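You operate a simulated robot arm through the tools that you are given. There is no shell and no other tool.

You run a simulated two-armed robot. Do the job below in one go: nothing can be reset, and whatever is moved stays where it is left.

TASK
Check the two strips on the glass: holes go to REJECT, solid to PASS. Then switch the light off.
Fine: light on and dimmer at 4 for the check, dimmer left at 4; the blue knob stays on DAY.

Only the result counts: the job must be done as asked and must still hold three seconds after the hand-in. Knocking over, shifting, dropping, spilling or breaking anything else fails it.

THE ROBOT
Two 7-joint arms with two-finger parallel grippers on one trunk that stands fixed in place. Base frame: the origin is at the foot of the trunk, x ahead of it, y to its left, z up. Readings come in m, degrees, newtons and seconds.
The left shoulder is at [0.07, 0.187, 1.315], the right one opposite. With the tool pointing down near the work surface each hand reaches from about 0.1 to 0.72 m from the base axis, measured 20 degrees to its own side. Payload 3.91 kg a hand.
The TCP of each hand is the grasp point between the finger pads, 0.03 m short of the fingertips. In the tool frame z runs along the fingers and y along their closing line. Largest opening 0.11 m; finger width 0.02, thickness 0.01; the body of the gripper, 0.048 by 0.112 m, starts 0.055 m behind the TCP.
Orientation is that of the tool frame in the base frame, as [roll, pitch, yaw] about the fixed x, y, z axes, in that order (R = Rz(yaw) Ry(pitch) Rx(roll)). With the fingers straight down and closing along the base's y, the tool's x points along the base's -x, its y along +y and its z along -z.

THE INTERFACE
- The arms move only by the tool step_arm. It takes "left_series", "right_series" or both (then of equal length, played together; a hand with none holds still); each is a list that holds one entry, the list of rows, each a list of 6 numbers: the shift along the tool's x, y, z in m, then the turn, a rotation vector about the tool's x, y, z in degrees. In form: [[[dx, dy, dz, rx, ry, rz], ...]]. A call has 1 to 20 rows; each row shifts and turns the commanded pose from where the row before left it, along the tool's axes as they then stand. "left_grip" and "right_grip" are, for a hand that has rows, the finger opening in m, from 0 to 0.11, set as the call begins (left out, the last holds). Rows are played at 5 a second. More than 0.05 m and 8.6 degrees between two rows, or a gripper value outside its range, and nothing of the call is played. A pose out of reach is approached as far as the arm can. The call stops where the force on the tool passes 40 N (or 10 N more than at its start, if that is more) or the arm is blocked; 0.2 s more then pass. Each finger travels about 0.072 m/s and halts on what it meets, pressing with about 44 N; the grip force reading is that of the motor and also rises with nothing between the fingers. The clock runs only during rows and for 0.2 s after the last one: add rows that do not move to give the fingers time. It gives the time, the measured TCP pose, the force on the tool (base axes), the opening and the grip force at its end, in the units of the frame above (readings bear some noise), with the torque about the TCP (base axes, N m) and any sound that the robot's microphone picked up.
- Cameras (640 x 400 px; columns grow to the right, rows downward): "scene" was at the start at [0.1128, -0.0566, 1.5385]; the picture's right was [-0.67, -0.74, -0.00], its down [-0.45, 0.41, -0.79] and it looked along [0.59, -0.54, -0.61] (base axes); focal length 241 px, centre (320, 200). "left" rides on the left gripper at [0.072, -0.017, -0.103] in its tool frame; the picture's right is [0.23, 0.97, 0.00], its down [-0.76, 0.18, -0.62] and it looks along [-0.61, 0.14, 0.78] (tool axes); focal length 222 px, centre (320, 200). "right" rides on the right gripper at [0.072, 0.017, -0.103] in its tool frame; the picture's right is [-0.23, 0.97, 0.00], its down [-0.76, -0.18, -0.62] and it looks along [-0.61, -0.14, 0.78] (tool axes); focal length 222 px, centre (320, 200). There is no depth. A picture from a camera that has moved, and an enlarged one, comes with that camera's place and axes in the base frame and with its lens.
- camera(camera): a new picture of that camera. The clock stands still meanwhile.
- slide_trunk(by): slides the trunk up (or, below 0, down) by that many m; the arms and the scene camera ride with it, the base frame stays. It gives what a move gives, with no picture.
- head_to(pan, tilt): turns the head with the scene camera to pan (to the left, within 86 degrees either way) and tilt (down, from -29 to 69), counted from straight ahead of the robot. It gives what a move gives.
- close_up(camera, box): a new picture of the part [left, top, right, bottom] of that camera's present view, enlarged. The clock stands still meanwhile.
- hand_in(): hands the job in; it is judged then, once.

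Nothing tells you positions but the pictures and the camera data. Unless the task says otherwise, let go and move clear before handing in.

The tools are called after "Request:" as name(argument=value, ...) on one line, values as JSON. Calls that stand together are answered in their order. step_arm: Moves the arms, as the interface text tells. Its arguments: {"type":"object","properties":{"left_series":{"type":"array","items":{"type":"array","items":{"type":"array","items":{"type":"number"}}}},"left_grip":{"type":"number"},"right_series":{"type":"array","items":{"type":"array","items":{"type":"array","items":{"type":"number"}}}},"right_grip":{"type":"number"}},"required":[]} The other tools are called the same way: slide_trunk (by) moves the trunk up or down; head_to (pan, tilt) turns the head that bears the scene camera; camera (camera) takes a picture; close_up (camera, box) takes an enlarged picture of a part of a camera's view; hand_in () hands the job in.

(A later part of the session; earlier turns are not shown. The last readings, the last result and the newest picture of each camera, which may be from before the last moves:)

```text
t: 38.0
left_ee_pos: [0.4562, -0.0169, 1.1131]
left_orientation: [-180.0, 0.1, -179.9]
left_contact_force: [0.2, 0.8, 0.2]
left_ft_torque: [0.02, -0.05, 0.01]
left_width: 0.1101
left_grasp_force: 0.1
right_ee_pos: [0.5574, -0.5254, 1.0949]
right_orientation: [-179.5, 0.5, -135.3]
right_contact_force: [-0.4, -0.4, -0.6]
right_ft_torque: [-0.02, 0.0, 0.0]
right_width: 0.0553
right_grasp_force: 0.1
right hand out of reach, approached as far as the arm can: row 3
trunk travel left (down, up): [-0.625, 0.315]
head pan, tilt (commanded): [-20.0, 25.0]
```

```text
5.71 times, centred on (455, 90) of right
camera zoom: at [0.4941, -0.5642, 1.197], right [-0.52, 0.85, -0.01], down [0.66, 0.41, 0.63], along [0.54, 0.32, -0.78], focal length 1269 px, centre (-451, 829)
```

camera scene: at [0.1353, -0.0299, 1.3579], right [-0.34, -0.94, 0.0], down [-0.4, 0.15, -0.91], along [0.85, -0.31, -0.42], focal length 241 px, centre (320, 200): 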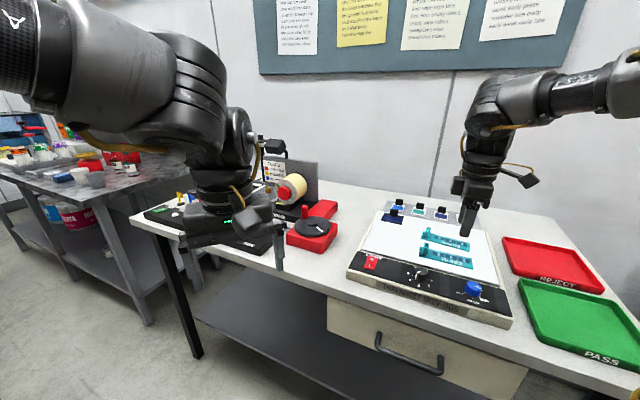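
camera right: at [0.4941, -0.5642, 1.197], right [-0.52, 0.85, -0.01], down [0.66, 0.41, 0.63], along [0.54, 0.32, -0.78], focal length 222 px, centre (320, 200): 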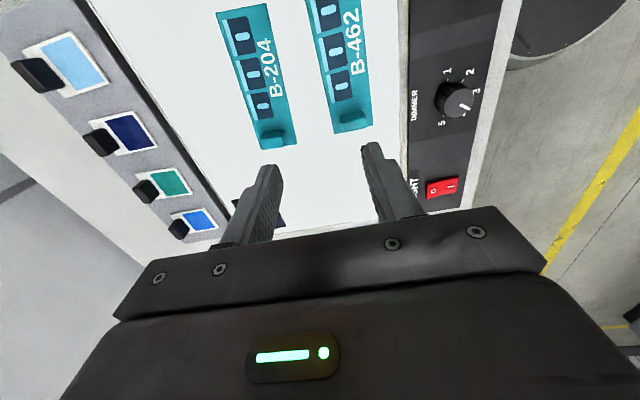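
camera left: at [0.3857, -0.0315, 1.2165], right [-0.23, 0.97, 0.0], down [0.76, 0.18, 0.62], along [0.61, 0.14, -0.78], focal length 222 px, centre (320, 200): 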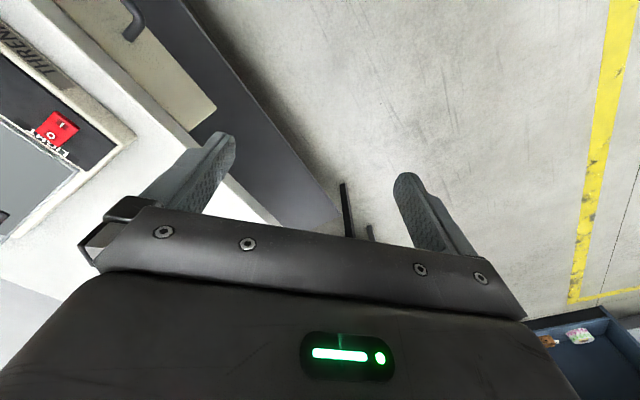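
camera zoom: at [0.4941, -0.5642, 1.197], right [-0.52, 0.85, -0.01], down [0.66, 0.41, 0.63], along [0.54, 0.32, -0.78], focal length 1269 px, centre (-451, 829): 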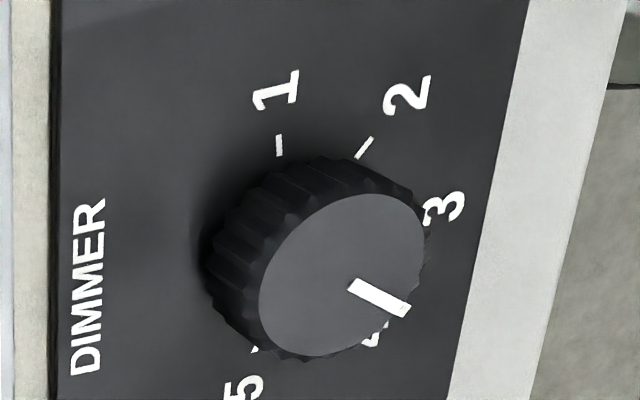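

No holes stand out yet; the only bright marks are printed patches that looked the same with the light off. I'll inspect every window of both strips at maximum zoom.

Request:
close_up(camera="right", box=[226, 18, 258, 56])

Request:
close_up(camera="right", box=[236, 54, 272, 90])

Request:
close_up(camera="right", box=[246, 88, 282, 122])

Request:
close_up(camera="right", box=[306, 0, 346, 34])

Request:
close_up(camera="right", box=[316, 32, 354, 70])

Request:
close_up(camera="right", box=[322, 66, 360, 104])

```text
10.53 times, centred on (242, 37) of right
camera zoom: at [0.4941, -0.5642, 1.197], right [-0.52, 0.85, -0.01], down [0.66, 0.41, 0.63], along [0.54, 0.32, -0.78], focal length 2338 px, centre (1141, 1916)
```

zoom: 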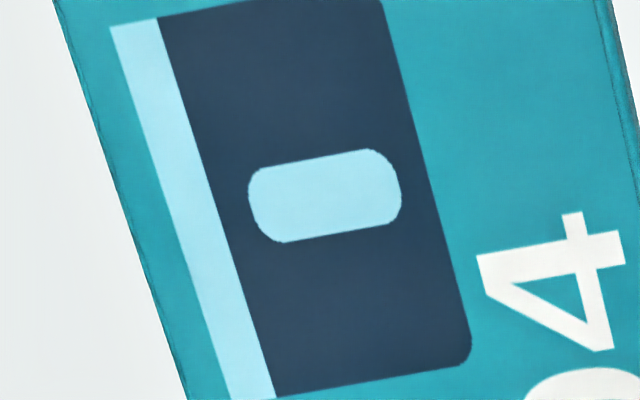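

```text
11.11 times, centred on (254, 72) of right
camera zoom: at [0.4941, -0.5642, 1.197], right [-0.52, 0.85, -0.01], down [0.66, 0.41, 0.63], along [0.54, 0.32, -0.78], focal length 2468 px, centre (1053, 1622)
```

zoom: 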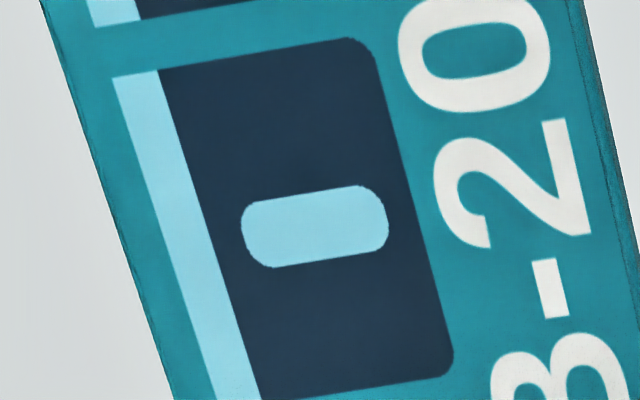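

```text
11.76 times, centred on (264, 105) of right
camera zoom: at [0.4941, -0.5642, 1.197], right [-0.52, 0.85, -0.01], down [0.66, 0.41, 0.63], along [0.54, 0.32, -0.78], focal length 2613 px, centre (979, 1318)
```

zoom: 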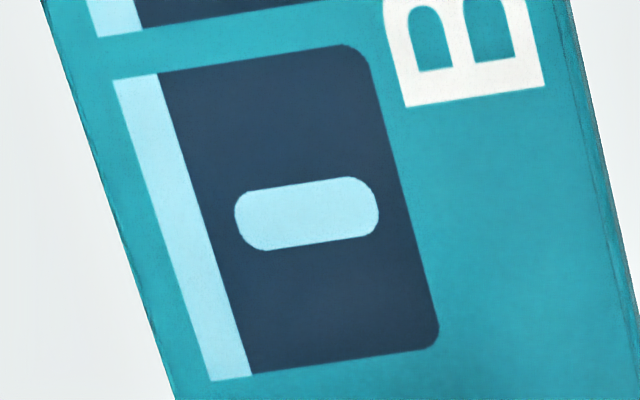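

```text
11.76 times, centred on (326, 17) of right
camera zoom: at [0.4941, -0.5642, 1.197], right [-0.52, 0.85, -0.01], down [0.66, 0.41, 0.63], along [0.54, 0.32, -0.78], focal length 2613 px, centre (249, 2353)
```

zoom: 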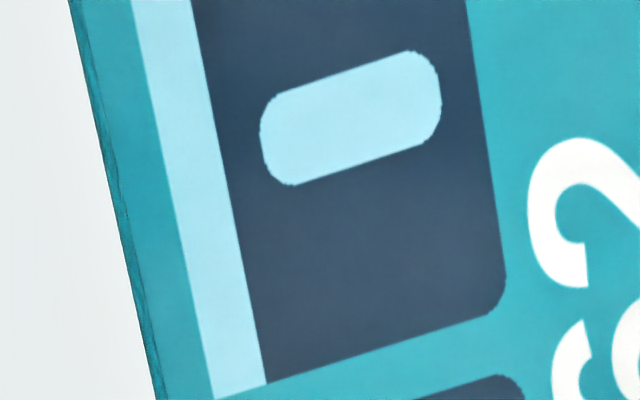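

```text
10.53 times, centred on (335, 51) of right
camera zoom: at [0.4941, -0.5642, 1.197], right [-0.52, 0.85, -0.01], down [0.66, 0.41, 0.63], along [0.54, 0.32, -0.78], focal length 2338 px, centre (162, 1768)
```

zoom: 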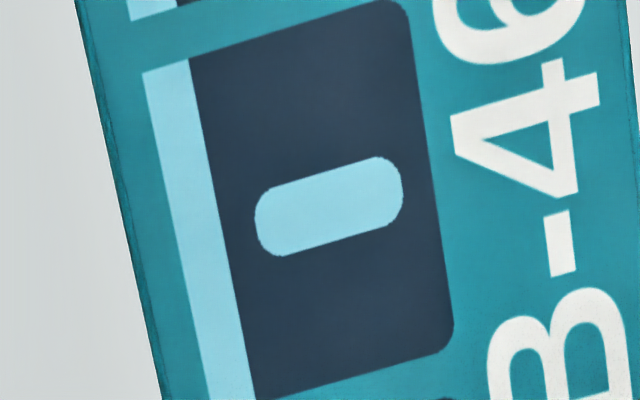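

```text
10.53 times, centred on (341, 85) of right
camera zoom: at [0.4941, -0.5642, 1.197], right [-0.52, 0.85, -0.01], down [0.66, 0.41, 0.63], along [0.54, 0.32, -0.78], focal length 2338 px, centre (99, 1410)
```

zoom: 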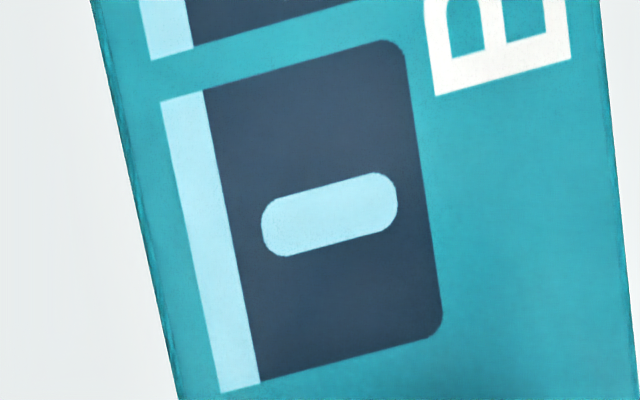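

All six windows look the same at this zoom. I'll look at the dark card on the glass and the rack for comparison, since that card changed from black to blue when the light rose.

Request:
head_to(pan=-48, tilt=42)

Request:
close_up(camera="right", box=[0, 20, 240, 250])

Request:
camera(camera="scene")

```text
t: 38.9
left_ee_pos: [0.4568, -0.0172, 1.1138]
left_orientation: [-179.9, -0.2, 179.9]
left_contact_force: [0.0, 0.2, -0.6]
left_ft_torque: [0.03, 0.03, 0.01]
left_width: 0.1099
left_grasp_force: 0.0
right_ee_pos: [0.5587, -0.5258, 1.0927]
right_orientation: [-179.5, 0.3, -135.4]
right_contact_force: [-1.6, 0.0, -0.3]
right_ft_torque: [-0.01, -0.02, 0.02]
right_width: 0.0548
right_grasp_force: 0.0
trunk travel left (down, up): [-0.625, 0.315]
head pan, tilt (commanded): [-48.0, 42.0]
```

```text
1.74 times, centred on (120, 135) of right
camera zoom: at [0.4955, -0.5645, 1.1962], right [-0.52, 0.85, -0.01], down [0.66, 0.41, 0.63], along [0.54, 0.32, -0.78], focal length 386 px, centre (668, 313)
```

zoom: 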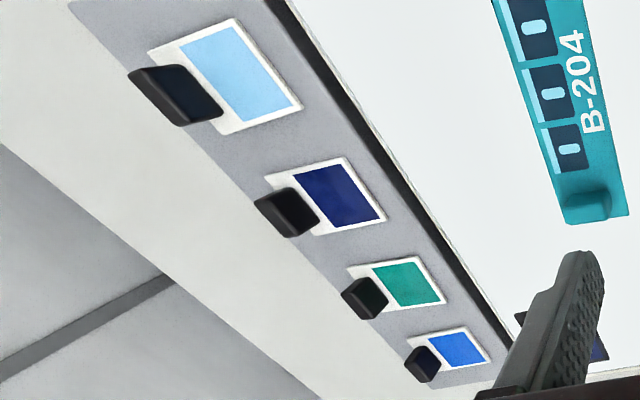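

```text
taken
camera scene: at [0.1049, -0.0604, 1.3316], right [-0.74, -0.67, 0.0], down [-0.45, 0.5, -0.74], along [0.5, -0.55, -0.67], focal length 241 px, centre (320, 200)
```

scene: 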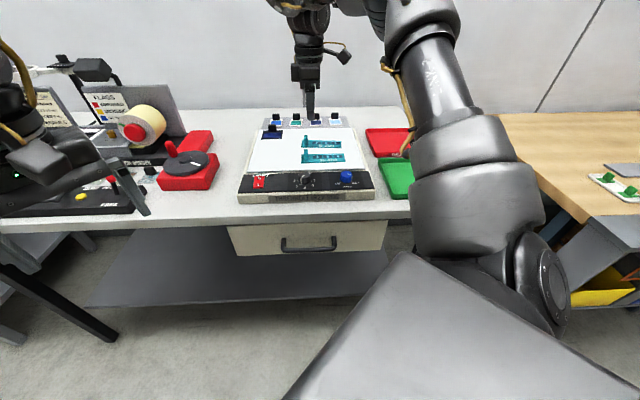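

The rack holds four colour swatches and the card on the glass is a navy film, none of which belongs to this job. I'll scan both strips end to end at high zoom so I don't miss small pinholes.

Request:
close_up(camera="right", box=[214, 4, 254, 29])

Request:
close_up(camera="right", box=[228, 22, 268, 47])

Request:
close_up(camera="right", box=[236, 60, 266, 79])

Request:
close_up(camera="right", box=[246, 94, 276, 113])

Request:
close_up(camera="scene", box=[300, 136, 345, 164])

Request:
close_up(camera="scene", box=[312, 138, 342, 150])

Request:
close_up(camera="scene", box=[312, 150, 346, 164])

```text
16.00 times, centred on (234, 16) of right
camera zoom: at [0.4955, -0.5645, 1.1962], right [-0.52, 0.85, -0.01], down [0.66, 0.41, 0.63], along [0.54, 0.32, -0.78], focal length 3554 px, centre (1696, 3136)
```

zoom: 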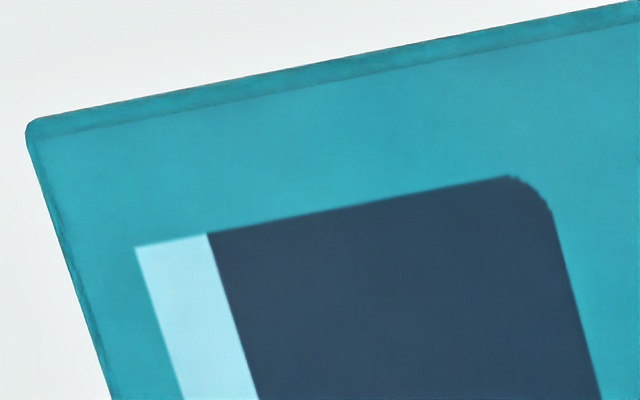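

```text
16.00 times, centred on (248, 34) of right
camera zoom: at [0.4955, -0.5645, 1.1962], right [-0.52, 0.85, -0.01], down [0.66, 0.41, 0.63], along [0.54, 0.32, -0.78], focal length 3554 px, centre (1472, 2848)
```

zoom: 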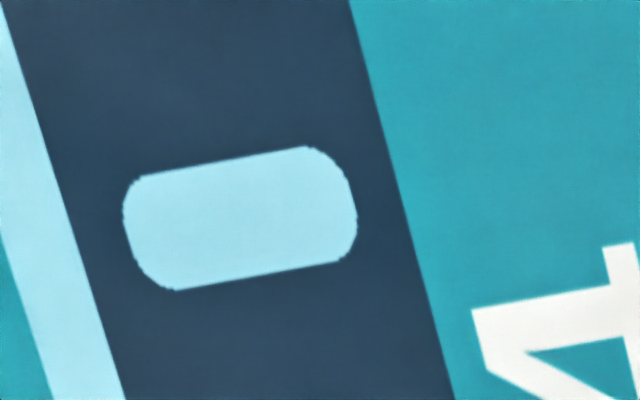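

```text
16.00 times, centred on (251, 70) of right
camera zoom: at [0.4955, -0.5645, 1.1962], right [-0.52, 0.85, -0.01], down [0.66, 0.41, 0.63], along [0.54, 0.32, -0.78], focal length 3554 px, centre (1424, 2288)
```

zoom: 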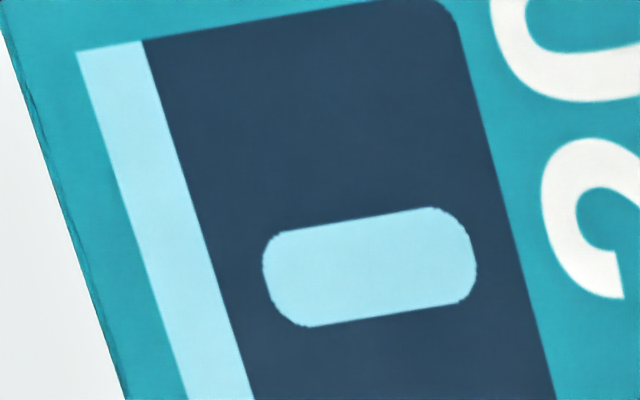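

```text
16.00 times, centred on (261, 104) of right
camera zoom: at [0.4955, -0.5645, 1.1962], right [-0.52, 0.85, -0.01], down [0.66, 0.41, 0.63], along [0.54, 0.32, -0.78], focal length 3554 px, centre (1264, 1744)
```

zoom: 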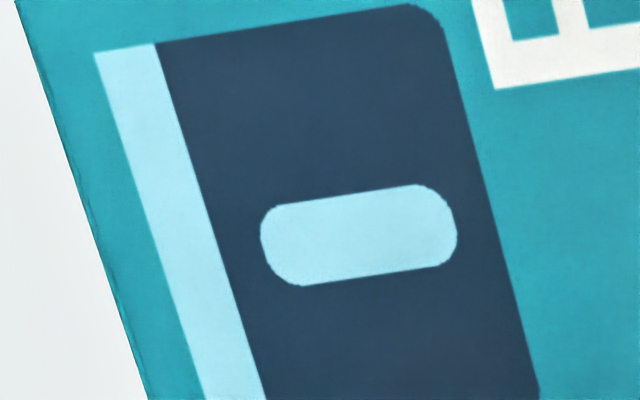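

```text
14.22 times, centred on (322, 150) of scene
camera zoom: at [0.1049, -0.0604, 1.3316], right [-0.74, -0.67, 0.0], down [-0.45, 0.5, -0.74], along [0.5, -0.55, -0.67], focal length 3431 px, centre (284, 911)
```

zoom: 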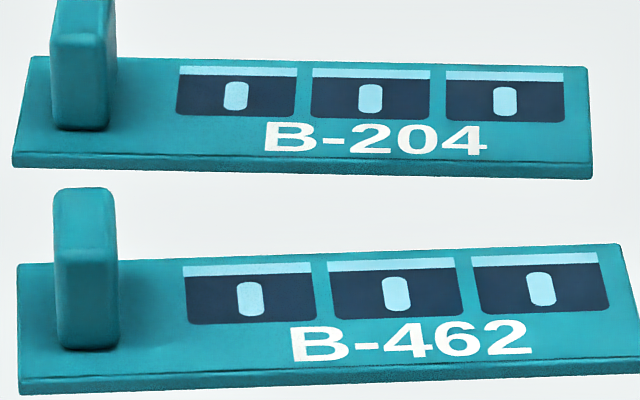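

```text
16.00 times, centred on (327, 144) of scene
camera zoom: at [0.1049, -0.0604, 1.3316], right [-0.74, -0.67, 0.0], down [-0.45, 0.5, -0.74], along [0.5, -0.55, -0.67], focal length 3860 px, centre (208, 1096)
```

zoom: 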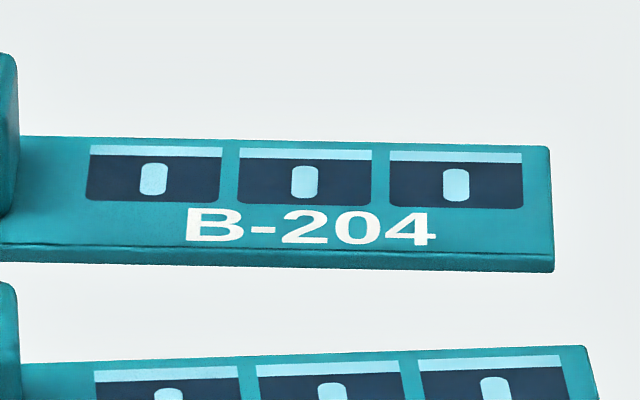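

```text
16.00 times, centred on (329, 157) of scene
camera zoom: at [0.1049, -0.0604, 1.3316], right [-0.74, -0.67, 0.0], down [-0.45, 0.5, -0.74], along [0.5, -0.55, -0.67], focal length 3860 px, centre (176, 888)
```

zoom: 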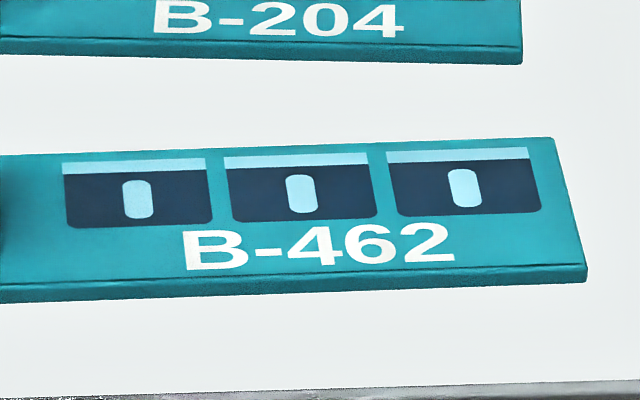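

Both strips look intact so far. I'll check that the blue knob really points at DAY and the dimmer sits exactly on 4, since either could affect the check.

Request:
close_up(camera="scene", box=[325, 165, 370, 195])

Request:
close_up(camera="scene", box=[285, 165, 330, 195])

Request:
close_up(camera="scene", box=[240, 165, 285, 195])

```text
13.33 times, centred on (348, 180) of scene
camera zoom: at [0.1049, -0.0604, 1.3316], right [-0.74, -0.67, 0.0], down [-0.45, 0.5, -0.74], along [0.5, -0.55, -0.67], focal length 3216 px, centre (-47, 467)
```

zoom: 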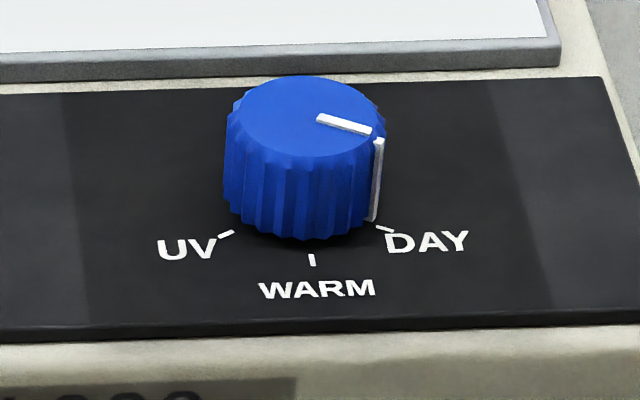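

```text
13.33 times, centred on (308, 180) of scene
camera zoom: at [0.1049, -0.0604, 1.3316], right [-0.74, -0.67, 0.0], down [-0.45, 0.5, -0.74], along [0.5, -0.55, -0.67], focal length 3216 px, centre (487, 467)
```

zoom: 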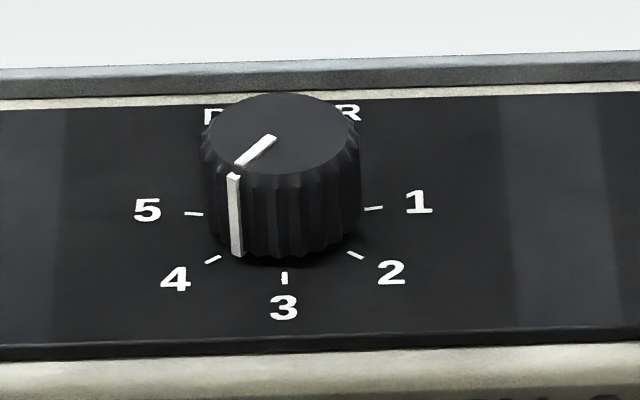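

```text
13.33 times, centred on (262, 180) of scene
camera zoom: at [0.1049, -0.0604, 1.3316], right [-0.74, -0.67, 0.0], down [-0.45, 0.5, -0.74], along [0.5, -0.55, -0.67], focal length 3216 px, centre (1087, 467)
```

zoom: 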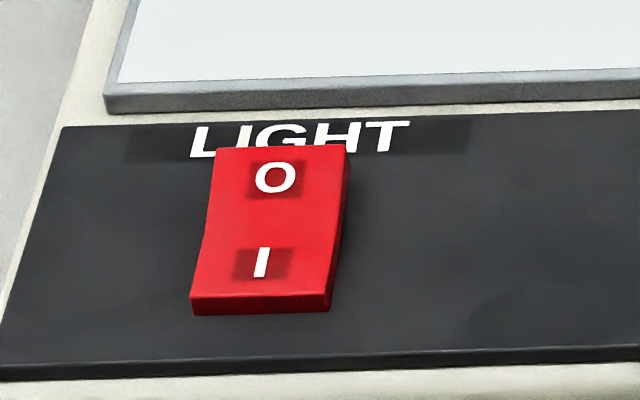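

The scale steps are about 50° apart, not 45°, so the dimmer actually sits near 3.8 and needs roughly 12° more to reach 4. That may also be why no holes show. I'll go back over the dimmer.

Request:
step_arm(right_series=[[[-0.0066, 0.0345, 0, 0, 0, 0], [-0.0066, 0.0345, 0, 0, 0, 0], [-0.0066, 0.0345, 0, 0, 0, 0], [-0.0066, 0.0346, 0, 0, 0, 0], [0, 0, 0.03, 0, 0, 0], [0, 0, 0.03, 0, 0, 0], [0, 0, 0, 0, 0, 0]]], right_grip=0.05)

Request:
close_up(camera="right", box=[270, 90, 370, 180])

Request:
camera(camera="scene")

```text
t: 40.5
left_ee_pos: [0.4567, -0.0149, 1.1143]
left_orientation: [180.0, 0.1, -180.0]
left_contact_force: [-0.4, -0.5, 0.0]
left_ft_torque: [-0.03, 0.01, -0.01]
left_width: 0.1099
left_grasp_force: 0.2
right_ee_pos: [0.4782, -0.4069, 1.0335]
right_orientation: [-179.6, 0.2, -135.4]
right_contact_force: [0.3, -0.5, 0.4]
right_ft_torque: [-0.03, -0.01, 0.0]
right_width: 0.05
right_grasp_force: 0.0
trunk travel left (down, up): [-0.625, 0.315]
head pan, tilt (commanded): [-48.0, 42.0]
```

```text
4.44 times, centred on (320, 135) of right
camera zoom: at [0.416, -0.4449, 1.1366], right [-0.52, 0.85, -0.01], down [0.66, 0.41, 0.63], along [0.54, 0.32, -0.78], focal length 987 px, centre (320, 489)
```

zoom: 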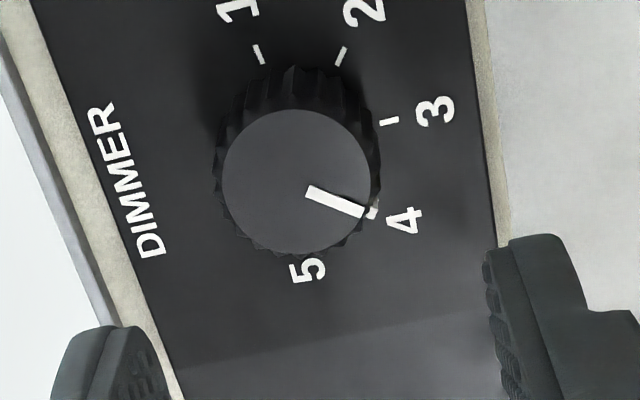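

```text
taken
camera scene: at [0.104, -0.0595, 1.3318], right [-0.74, -0.67, 0.0], down [-0.45, 0.5, -0.74], along [0.5, -0.55, -0.67], focal length 241 px, centre (320, 200)
```

scene: 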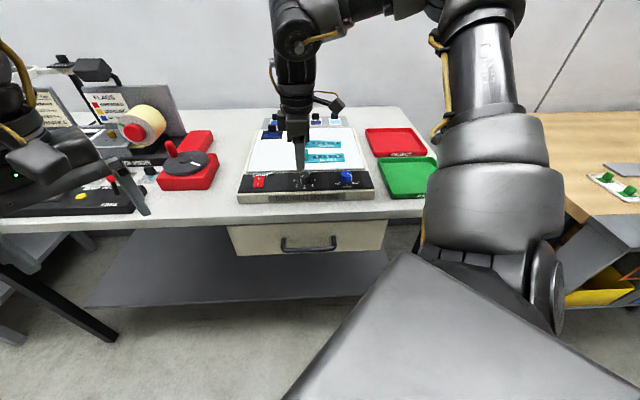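

The pointer is about 10° short of 4. I'll centre on the knob, descend and grip it.

Request:
step_arm(right_series=[[[0.0032, -0.0032, 0.0, 0, 0, 0], [0, 0, 0.03, 0, 0, 0], [0, 0, 0.02, 0, 0, 0], [0, 0, 0.0115, 0, 0, 0], [0, 0, 0, 0, 0, 0]]])

Request:
close_up(camera="right", box=[250, 110, 410, 230])

```text
t: 41.7
left_ee_pos: [0.4558, -0.0154, 1.1132]
left_orientation: [179.9, 0.0, 179.9]
left_contact_force: [-0.1, -0.1, -0.1]
left_ft_torque: [0.03, -0.03, 0.01]
left_width: 0.1102
left_grasp_force: 0.0
right_ee_pos: [0.4797, -0.4143, 0.9712]
right_orientation: [-179.6, 0.1, -135.4]
right_contact_force: [-0.6, -1.2, 3.4]
right_ft_torque: [0.04, 0.12, 0.04]
right_width: 0.0498
right_grasp_force: 0.0
trunk travel left (down, up): [-0.625, 0.315]
head pan, tilt (commanded): [-48.0, 42.0]
```

```text
3.33 times, centred on (330, 170) of right
camera zoom: at [0.4167, -0.4521, 1.0734], right [-0.52, 0.85, -0.01], down [0.66, 0.41, 0.63], along [0.54, 0.32, -0.78], focal length 740 px, centre (287, 300)
```

zoom: 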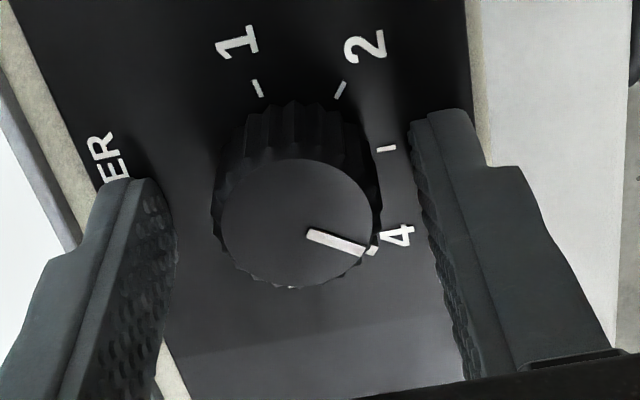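

It's nearly centred, with a light touch of 3 N vertically. I'll nudge up 2 mm and over, then grip and turn 10° clockwise.

Request:
step_arm(right_series=[[[-0.002, 0.001, -0.002, 0, 0, 0], [0, 0, 0, 0, 0, 0]]])

Request:
step_arm(right_series=[[[0, 0, 0, 0, 0, 0], [0, 0, 0, 0, 0, 0], [0, 0, 0, 0, 0, 0]]], right_grip=0.02)

Request:
step_arm(right_series=[[[0, 0, 0, 0, 0, 5], [0, 0, 0, 0, 0, 5], [0, 0, 0, 0, 0, 0]]])

Request:
close_up(camera="right", box=[250, 110, 410, 230])

Request:
close_up(camera="scene", box=[230, 120, 380, 205])

```text
t: 42.3
left_ee_pos: [0.4563, -0.0163, 1.114]
left_orientation: [180.0, 0.0, -180.0]
left_contact_force: [0.6, 0.1, -1.1]
left_ft_torque: [0.0, -0.01, 0.02]
left_width: 0.1103
left_grasp_force: 0.1
right_ee_pos: [0.4806, -0.4117, 0.9721]
right_orientation: [-179.7, 0.1, -135.5]
right_contact_force: [-0.1, 0.5, -0.5]
right_ft_torque: [0.01, 0.0, 0.02]
right_width: 0.0502
right_grasp_force: 0.0
trunk travel left (down, up): [-0.625, 0.315]
head pan, tilt (commanded): [-48.0, 42.0]
```

```text
t: 43.1
left_ee_pos: [0.4572, -0.0154, 1.113]
left_orientation: [180.0, -0.1, 180.0]
left_contact_force: [0.2, -0.6, 0.6]
left_ft_torque: [0.0, 0.02, -0.02]
left_width: 0.1101
left_grasp_force: 0.0
right_ee_pos: [0.4799, -0.4114, 0.9723]
right_orientation: [-179.9, 0.0, -135.3]
right_contact_force: [-8.2, 8.0, -9.2]
right_ft_torque: [0.5, 0.56, -0.05]
right_width: 0.0295
right_grasp_force: 45.6
trunk travel left (down, up): [-0.625, 0.315]
head pan, tilt (commanded): [-48.0, 42.0]
```

```text
t: 43.9
left_ee_pos: [0.4569, -0.0157, 1.1145]
left_orientation: [-180.0, 0.1, -180.0]
left_contact_force: [0.3, 0.1, 0.6]
left_ft_torque: [0.02, 0.03, 0.01]
left_width: 0.1098
left_grasp_force: 0.0
right_ee_pos: [0.4805, -0.4122, 0.972]
right_orientation: [-179.9, 0.1, -145.4]
right_contact_force: [-14.8, 12.4, -22.6]
right_ft_torque: [0.39, 0.42, -0.09]
right_width: 0.0291
right_grasp_force: 45.3
trunk travel left (down, up): [-0.625, 0.315]
head pan, tilt (commanded): [-48.0, 42.0]
```

```text
3.33 times, centred on (330, 170) of right
camera zoom: at [0.4115, -0.4382, 1.0754], right [-0.37, 0.93, 0.0], down [0.73, 0.29, 0.62], along [0.58, 0.23, -0.78], focal length 740 px, centre (287, 300)
```

zoom: 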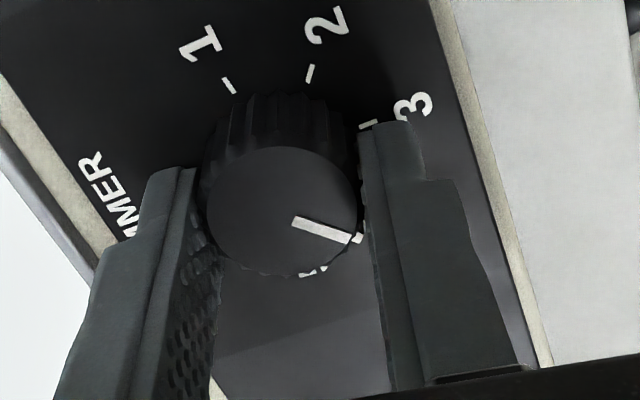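

```text
4.27 times, centred on (305, 162) of scene
camera zoom: at [0.1041, -0.06, 1.3315], right [-0.74, -0.67, 0.0], down [-0.45, 0.5, -0.74], along [0.5, -0.55, -0.67], focal length 1029 px, centre (384, 360)
```

zoom: 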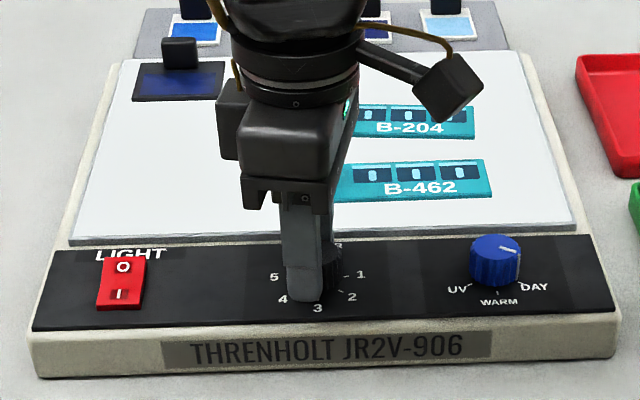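

The knob turned with the hand. I'll release, lift clear and read the pointer again.

Request:
step_arm(right_series=[[[0, 0, 0, 0, 0, 0], [0, 0, 0, 0, 0, 0], [0, 0, -0.02, 0, 0, 0], [0, 0, -0.03, 0, 0, 0], [0, 0, -0.03, 0, 0, 0]]], right_grip=0.055)

Request:
close_up(camera="right", box=[270, 90, 370, 180])

Request:
close_up(camera="scene", box=[285, 165, 330, 195])

Request:
close_up(camera="scene", box=[280, 130, 350, 168])

```text
t: 45.1
left_ee_pos: [0.4557, -0.0168, 1.1141]
left_orientation: [179.9, 0.0, 180.0]
left_contact_force: [-0.9, -0.4, 1.0]
left_ft_torque: [-0.03, 0.03, 0.02]
left_width: 0.1099
left_grasp_force: 0.0
right_ee_pos: [0.4827, -0.4108, 1.054]
right_orientation: [-179.7, 0.3, -145.4]
right_contact_force: [0.7, 0.0, -0.2]
right_ft_torque: [-0.01, -0.02, -0.01]
right_width: 0.0549
right_grasp_force: 0.0
trunk travel left (down, up): [-0.625, 0.315]
head pan, tilt (commanded): [-48.0, 42.0]
```

```text
4.44 times, centred on (320, 135) of right
camera zoom: at [0.4136, -0.4377, 1.1573], right [-0.37, 0.93, 0.0], down [0.72, 0.29, 0.63], along [0.58, 0.23, -0.78], focal length 987 px, centre (320, 489)
```

zoom: 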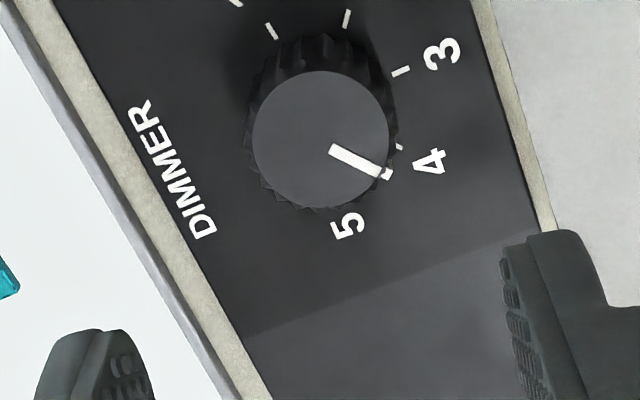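

```text
13.33 times, centred on (308, 180) of scene
camera zoom: at [0.1041, -0.0595, 1.3317], right [-0.74, -0.67, 0.0], down [-0.45, 0.5, -0.74], along [0.5, -0.55, -0.67], focal length 3216 px, centre (487, 467)
```

zoom: 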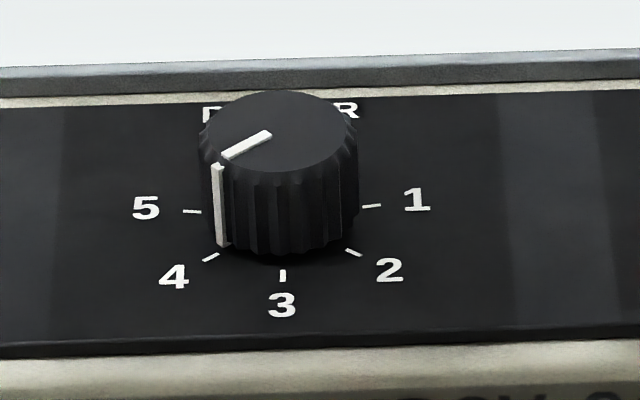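

```text
9.14 times, centred on (315, 149) of scene
camera zoom: at [0.1041, -0.0595, 1.3317], right [-0.74, -0.67, 0.0], down [-0.45, 0.5, -0.74], along [0.5, -0.55, -0.67], focal length 2205 px, centre (366, 666)
```

zoom: 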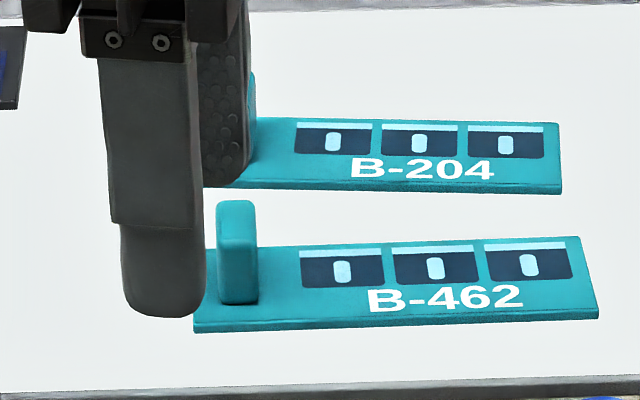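

The dimmer is now on 4 to within about 2°. I'll move the hand back for an unobstructed look and re-inspect the strips.

Request:
step_arm(right_series=[[[0, 0, -0.03, 0, 0, -5], [0.02, -0.025, 0, 0, 0, -5], [0.02, -0.025, 0, 0, 0, 0], [0.02, -0.025, 0, 0, 0, 0], [0, 0, 0, 0, 0, 0]]])

Request:
camera(camera="right")

Request:
close_up(camera="scene", box=[230, 115, 380, 205])

Request:
close_up(camera="scene", box=[298, 134, 346, 164])

```text
t: 46.3
left_ee_pos: [0.4579, -0.0148, 1.1146]
left_orientation: [-180.0, -0.2, -180.0]
left_contact_force: [-0.6, 0.4, 0.2]
left_ft_torque: [-0.01, 0.01, 0.0]
left_width: 0.1098
left_grasp_force: 0.1
right_ee_pos: [0.4899, -0.5074, 1.0831]
right_orientation: [-179.6, 0.0, -135.3]
right_contact_force: [-0.5, 0.3, 0.1]
right_ft_torque: [0.0, 0.01, -0.01]
right_width: 0.0553
right_grasp_force: 0.0
trunk travel left (down, up): [-0.625, 0.315]
head pan, tilt (commanded): [-48.0, 42.0]
```

```text
taken
camera right: at [0.4255, -0.5452, 1.186], right [-0.52, 0.85, 0.0], down [0.66, 0.41, 0.63], along [0.54, 0.32, -0.78], focal length 222 px, centre (320, 200)
```

right: 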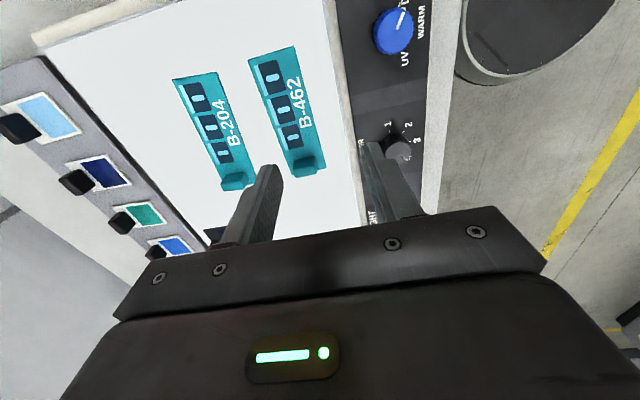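

```text
4.27 times, centred on (305, 160) of scene
camera zoom: at [0.1049, -0.0604, 1.3316], right [-0.74, -0.67, 0.0], down [-0.45, 0.5, -0.74], along [0.5, -0.55, -0.67], focal length 1029 px, centre (384, 371)
```

zoom: 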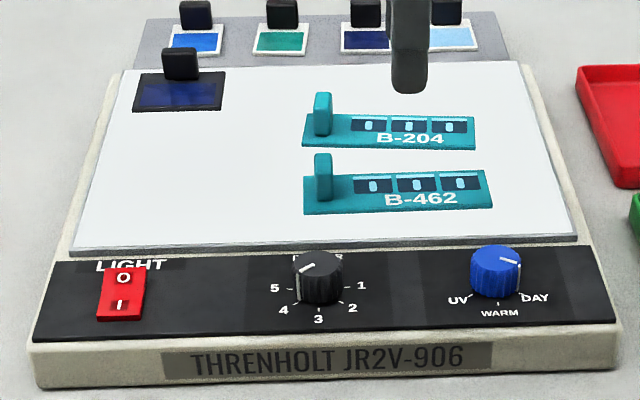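

```text
13.33 times, centred on (322, 149) of scene
camera zoom: at [0.1049, -0.0604, 1.3316], right [-0.74, -0.67, 0.0], down [-0.45, 0.5, -0.74], along [0.5, -0.55, -0.67], focal length 3216 px, centre (293, 880)
```

zoom: 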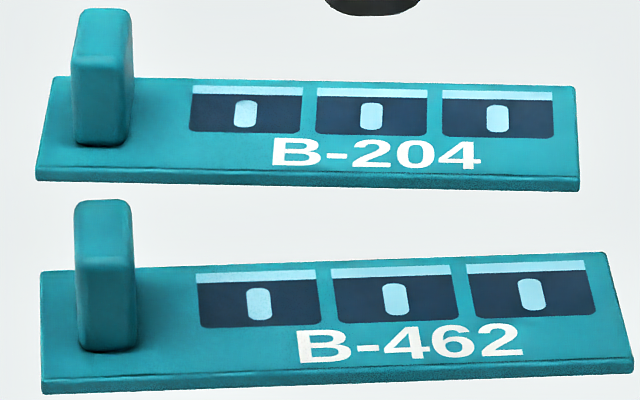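

The dimmer is on 4 now. I'll re-zoom with the hand camera to see whether any hole lights up.

Request:
close_up(camera="right", box=[172, 70, 262, 130])

Request:
close_up(camera="right", box=[190, 110, 264, 194])

Request:
close_up(camera="right", box=[246, 42, 316, 102])

Request:
close_up(camera="right", box=[260, 90, 334, 180])

```text
6.67 times, centred on (217, 100) of right
camera zoom: at [0.4255, -0.5452, 1.186], right [-0.52, 0.85, 0.0], down [0.66, 0.41, 0.63], along [0.54, 0.32, -0.78], focal length 1481 px, centre (1007, 867)
```

zoom: 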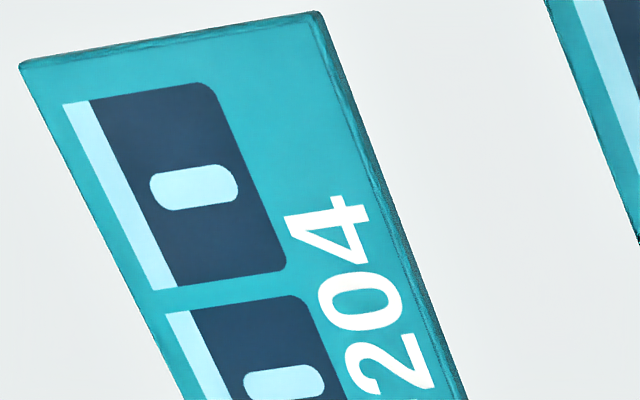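

```text
4.76 times, centred on (227, 152) of right
camera zoom: at [0.4255, -0.5452, 1.186], right [-0.52, 0.85, 0.0], down [0.66, 0.41, 0.63], along [0.54, 0.32, -0.78], focal length 1058 px, centre (763, 429)
```

zoom: 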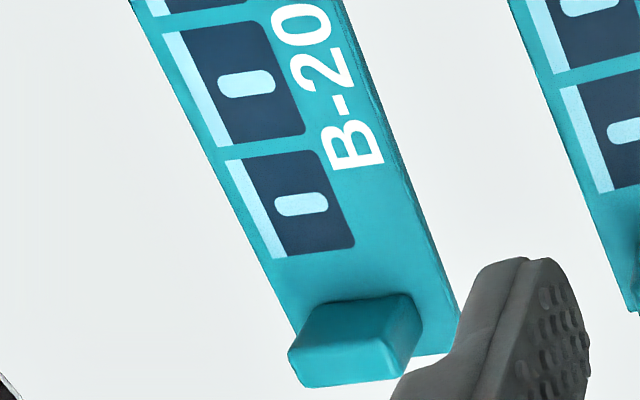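

```text
6.67 times, centred on (281, 72) of right
camera zoom: at [0.4255, -0.5452, 1.186], right [-0.52, 0.85, 0.0], down [0.66, 0.41, 0.63], along [0.54, 0.32, -0.78], focal length 1481 px, centre (580, 1053)
```

zoom: 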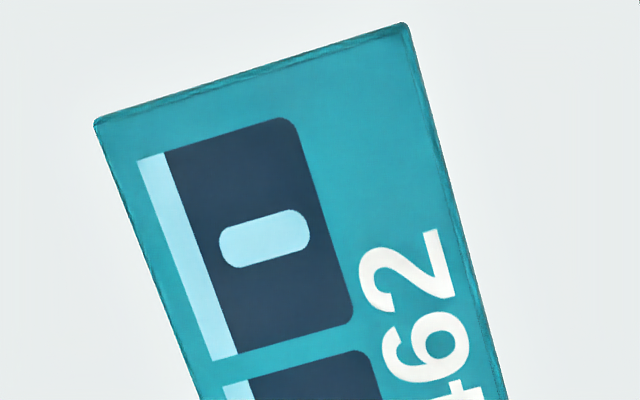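

```text
4.44 times, centred on (297, 135) of right
camera zoom: at [0.4255, -0.5452, 1.186], right [-0.52, 0.85, 0.0], down [0.66, 0.41, 0.63], along [0.54, 0.32, -0.78], focal length 987 px, centre (422, 489)
```

zoom: 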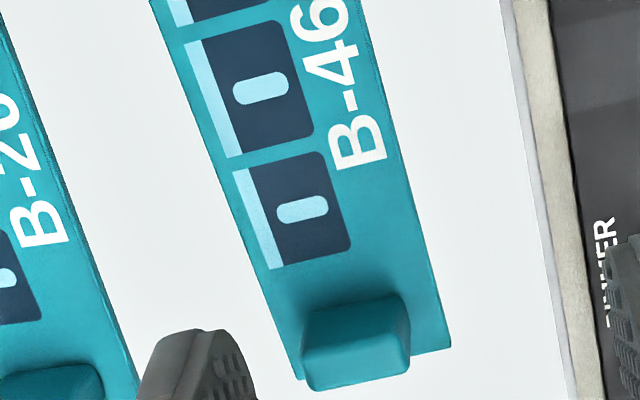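

Still no bright spot on either strip. I'll do one full scan at the 16× maximum over every window before deciding.

Request:
close_up(camera="right", box=[178, 80, 218, 105])

Request:
close_up(camera="right", box=[184, 98, 224, 123])

Request:
close_up(camera="right", box=[194, 118, 234, 143])

Request:
close_up(camera="right", box=[204, 142, 244, 167])

Request:
close_up(camera="right", box=[252, 56, 292, 81])

Request:
close_up(camera="right", box=[258, 76, 298, 101])

Request:
close_up(camera="right", box=[264, 96, 304, 121])

Request:
close_up(camera="right", box=[274, 120, 314, 145])

```text
16.00 times, centred on (198, 92) of right
camera zoom: at [0.4255, -0.5452, 1.186], right [-0.52, 0.85, 0.0], down [0.66, 0.41, 0.63], along [0.54, 0.32, -0.78], focal length 3554 px, centre (2272, 1920)
```

zoom: 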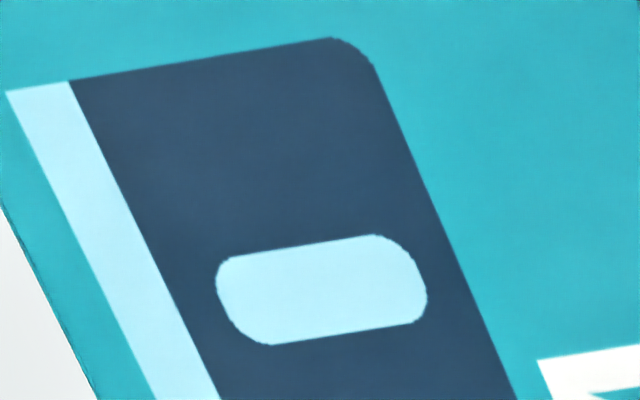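

```text
16.00 times, centred on (204, 110) of right
camera zoom: at [0.4255, -0.5452, 1.186], right [-0.52, 0.85, 0.0], down [0.66, 0.41, 0.63], along [0.54, 0.32, -0.78], focal length 3554 px, centre (2176, 1632)
```

zoom: 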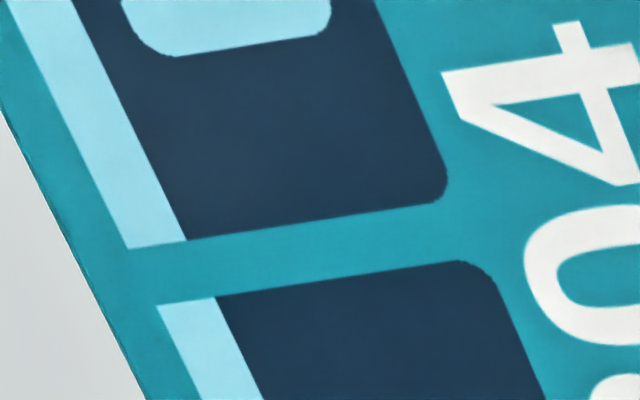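

```text
16.00 times, centred on (214, 130) of right
camera zoom: at [0.4255, -0.5452, 1.186], right [-0.52, 0.85, 0.0], down [0.66, 0.41, 0.63], along [0.54, 0.32, -0.78], focal length 3554 px, centre (2016, 1312)
```

zoom: 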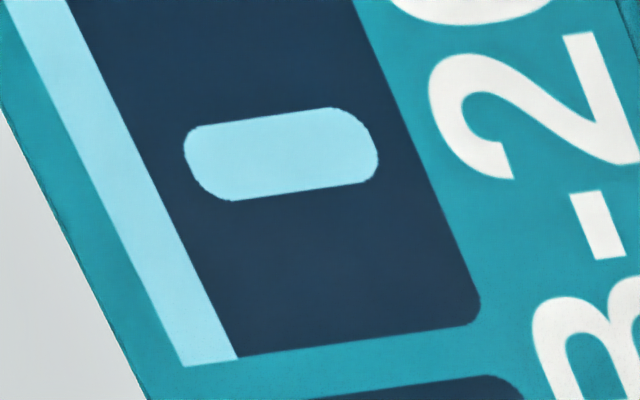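

```text
16.00 times, centred on (224, 154) of right
camera zoom: at [0.4255, -0.5452, 1.186], right [-0.52, 0.85, 0.0], down [0.66, 0.41, 0.63], along [0.54, 0.32, -0.78], focal length 3554 px, centre (1856, 928)
```

zoom: 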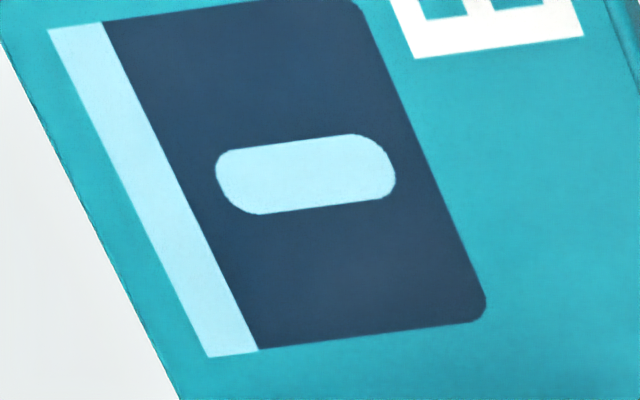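

```text
16.00 times, centred on (272, 68) of right
camera zoom: at [0.4255, -0.5452, 1.186], right [-0.52, 0.85, 0.0], down [0.66, 0.41, 0.63], along [0.54, 0.32, -0.78], focal length 3554 px, centre (1088, 2304)
```

zoom: 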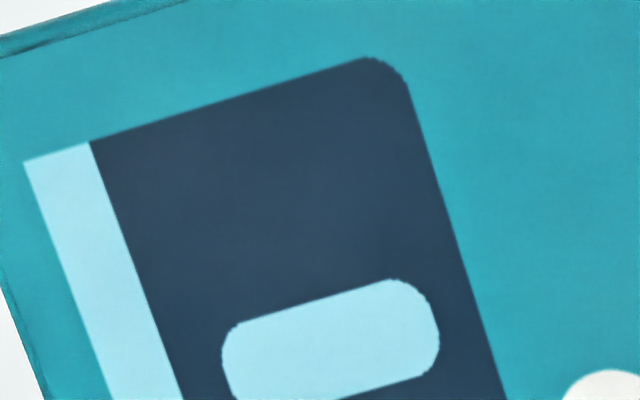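

```text
16.00 times, centred on (278, 88) of right
camera zoom: at [0.4255, -0.5452, 1.186], right [-0.52, 0.85, 0.0], down [0.66, 0.41, 0.63], along [0.54, 0.32, -0.78], focal length 3554 px, centre (992, 1984)
```

zoom: 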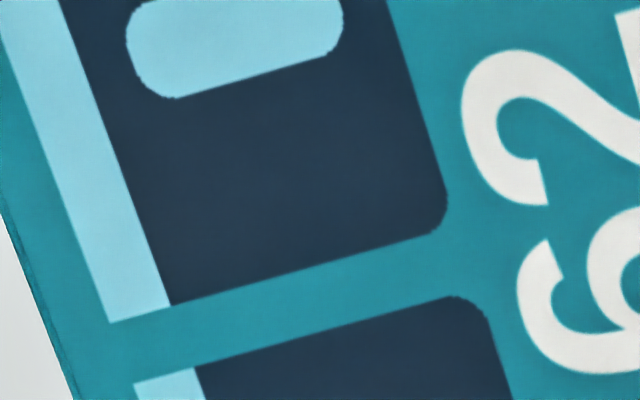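

```text
16.00 times, centred on (284, 108) of right
camera zoom: at [0.4255, -0.5452, 1.186], right [-0.52, 0.85, 0.0], down [0.66, 0.41, 0.63], along [0.54, 0.32, -0.78], focal length 3554 px, centre (896, 1664)
```

zoom: 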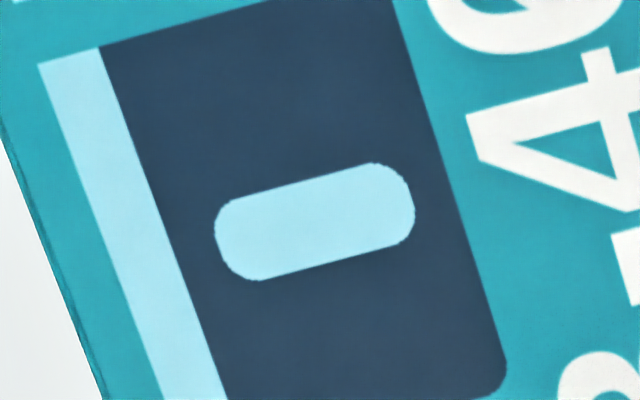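

```text
16.00 times, centred on (294, 132) of right
camera zoom: at [0.4255, -0.5452, 1.186], right [-0.52, 0.85, 0.0], down [0.66, 0.41, 0.63], along [0.54, 0.32, -0.78], focal length 3554 px, centre (736, 1280)
```

zoom: 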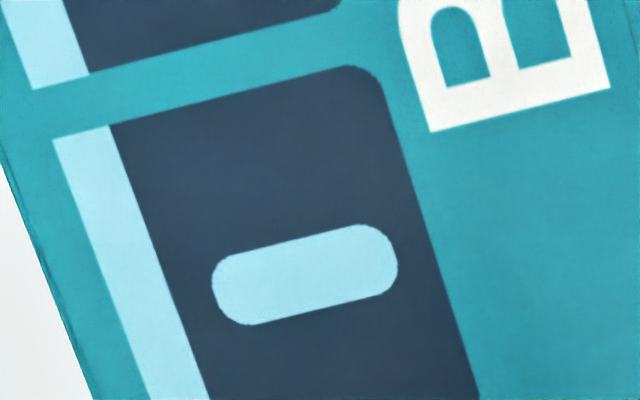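

The strips show nothing at what I read as 4. To be sure the lamp isn't just under a reveal threshold, I'll regrip the dimmer, go slightly above 4, look, and come back to 4 in the same grip.

Request:
step_arm(right_series=[[[-0.0201, 0.0255, 0, 0, 0, 0], [-0.0201, 0.0255, 0, 0, 0, 0], [-0.0201, 0.0255, 0, 0, 0, 0], [0, 0, 0.025, 0, 0, -5], [0, 0, 0.025, 0, 0, -5], [0, 0, 0, 0, 0, 0]]], right_grip=0.05)

Request:
close_up(camera="right", box=[270, 90, 370, 180])

```text
t: 47.7
left_ee_pos: [0.4556, -0.0166, 1.1145]
left_orientation: [-180.0, 0.0, -180.0]
left_contact_force: [-0.1, 0.1, 1.0]
left_ft_torque: [-0.02, 0.01, 0.01]
left_width: 0.1098
left_grasp_force: 0.0
right_ee_pos: [0.4781, -0.4093, 1.0319]
right_orientation: [-179.6, 0.1, -125.3]
right_contact_force: [-0.1, 0.2, 0.8]
right_ft_torque: [-0.03, -0.01, -0.01]
right_width: 0.0502
right_grasp_force: 0.1
trunk travel left (down, up): [-0.625, 0.315]
head pan, tilt (commanded): [-48.0, 42.0]
```

```text
4.44 times, centred on (320, 135) of right
camera zoom: at [0.4218, -0.4588, 1.1362], right [-0.66, 0.75, -0.01], down [0.58, 0.52, 0.63], along [0.47, 0.41, -0.78], focal length 987 px, centre (320, 489)
```

zoom: 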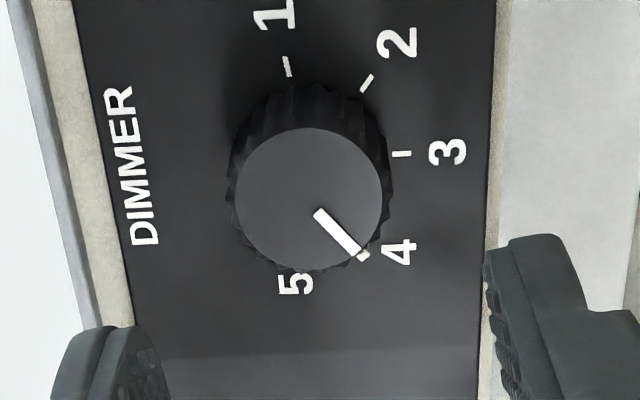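

The knob is within about 1.5 mm of centre. I'll descend and grip it.

Request:
step_arm(right_series=[[[0.0, -0.001, 0.025, 0, 0, 0], [0, 0, 0.02, 0, 0, 0], [0, 0, 0.014, 0, 0, 0], [0, 0, 0, 0, 0, 0]]])

Request:
close_up(camera="right", box=[250, 110, 410, 230])

```text
t: 48.7
left_ee_pos: [0.4566, -0.0161, 1.1127]
left_orientation: [180.0, 0.0, -180.0]
left_contact_force: [-0.7, 0.2, 0.8]
left_ft_torque: [0.0, 0.02, -0.01]
left_width: 0.1098
left_grasp_force: 0.0
right_ee_pos: [0.4799, -0.4121, 0.972]
right_orientation: [-179.7, 0.1, -125.4]
right_contact_force: [0.1, 0.6, -0.2]
right_ft_torque: [0.01, 0.0, 0.01]
right_width: 0.0502
right_grasp_force: 0.1
trunk travel left (down, up): [-0.625, 0.315]
head pan, tilt (commanded): [-48.0, 42.0]
```

```text
3.33 times, centred on (330, 170) of right
camera zoom: at [0.4238, -0.4611, 1.0757], right [-0.66, 0.75, -0.01], down [0.58, 0.52, 0.63], along [0.47, 0.41, -0.78], focal length 740 px, centre (287, 300)
```

zoom: 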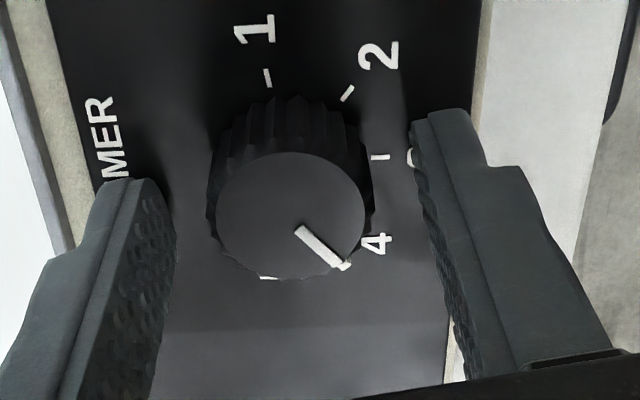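

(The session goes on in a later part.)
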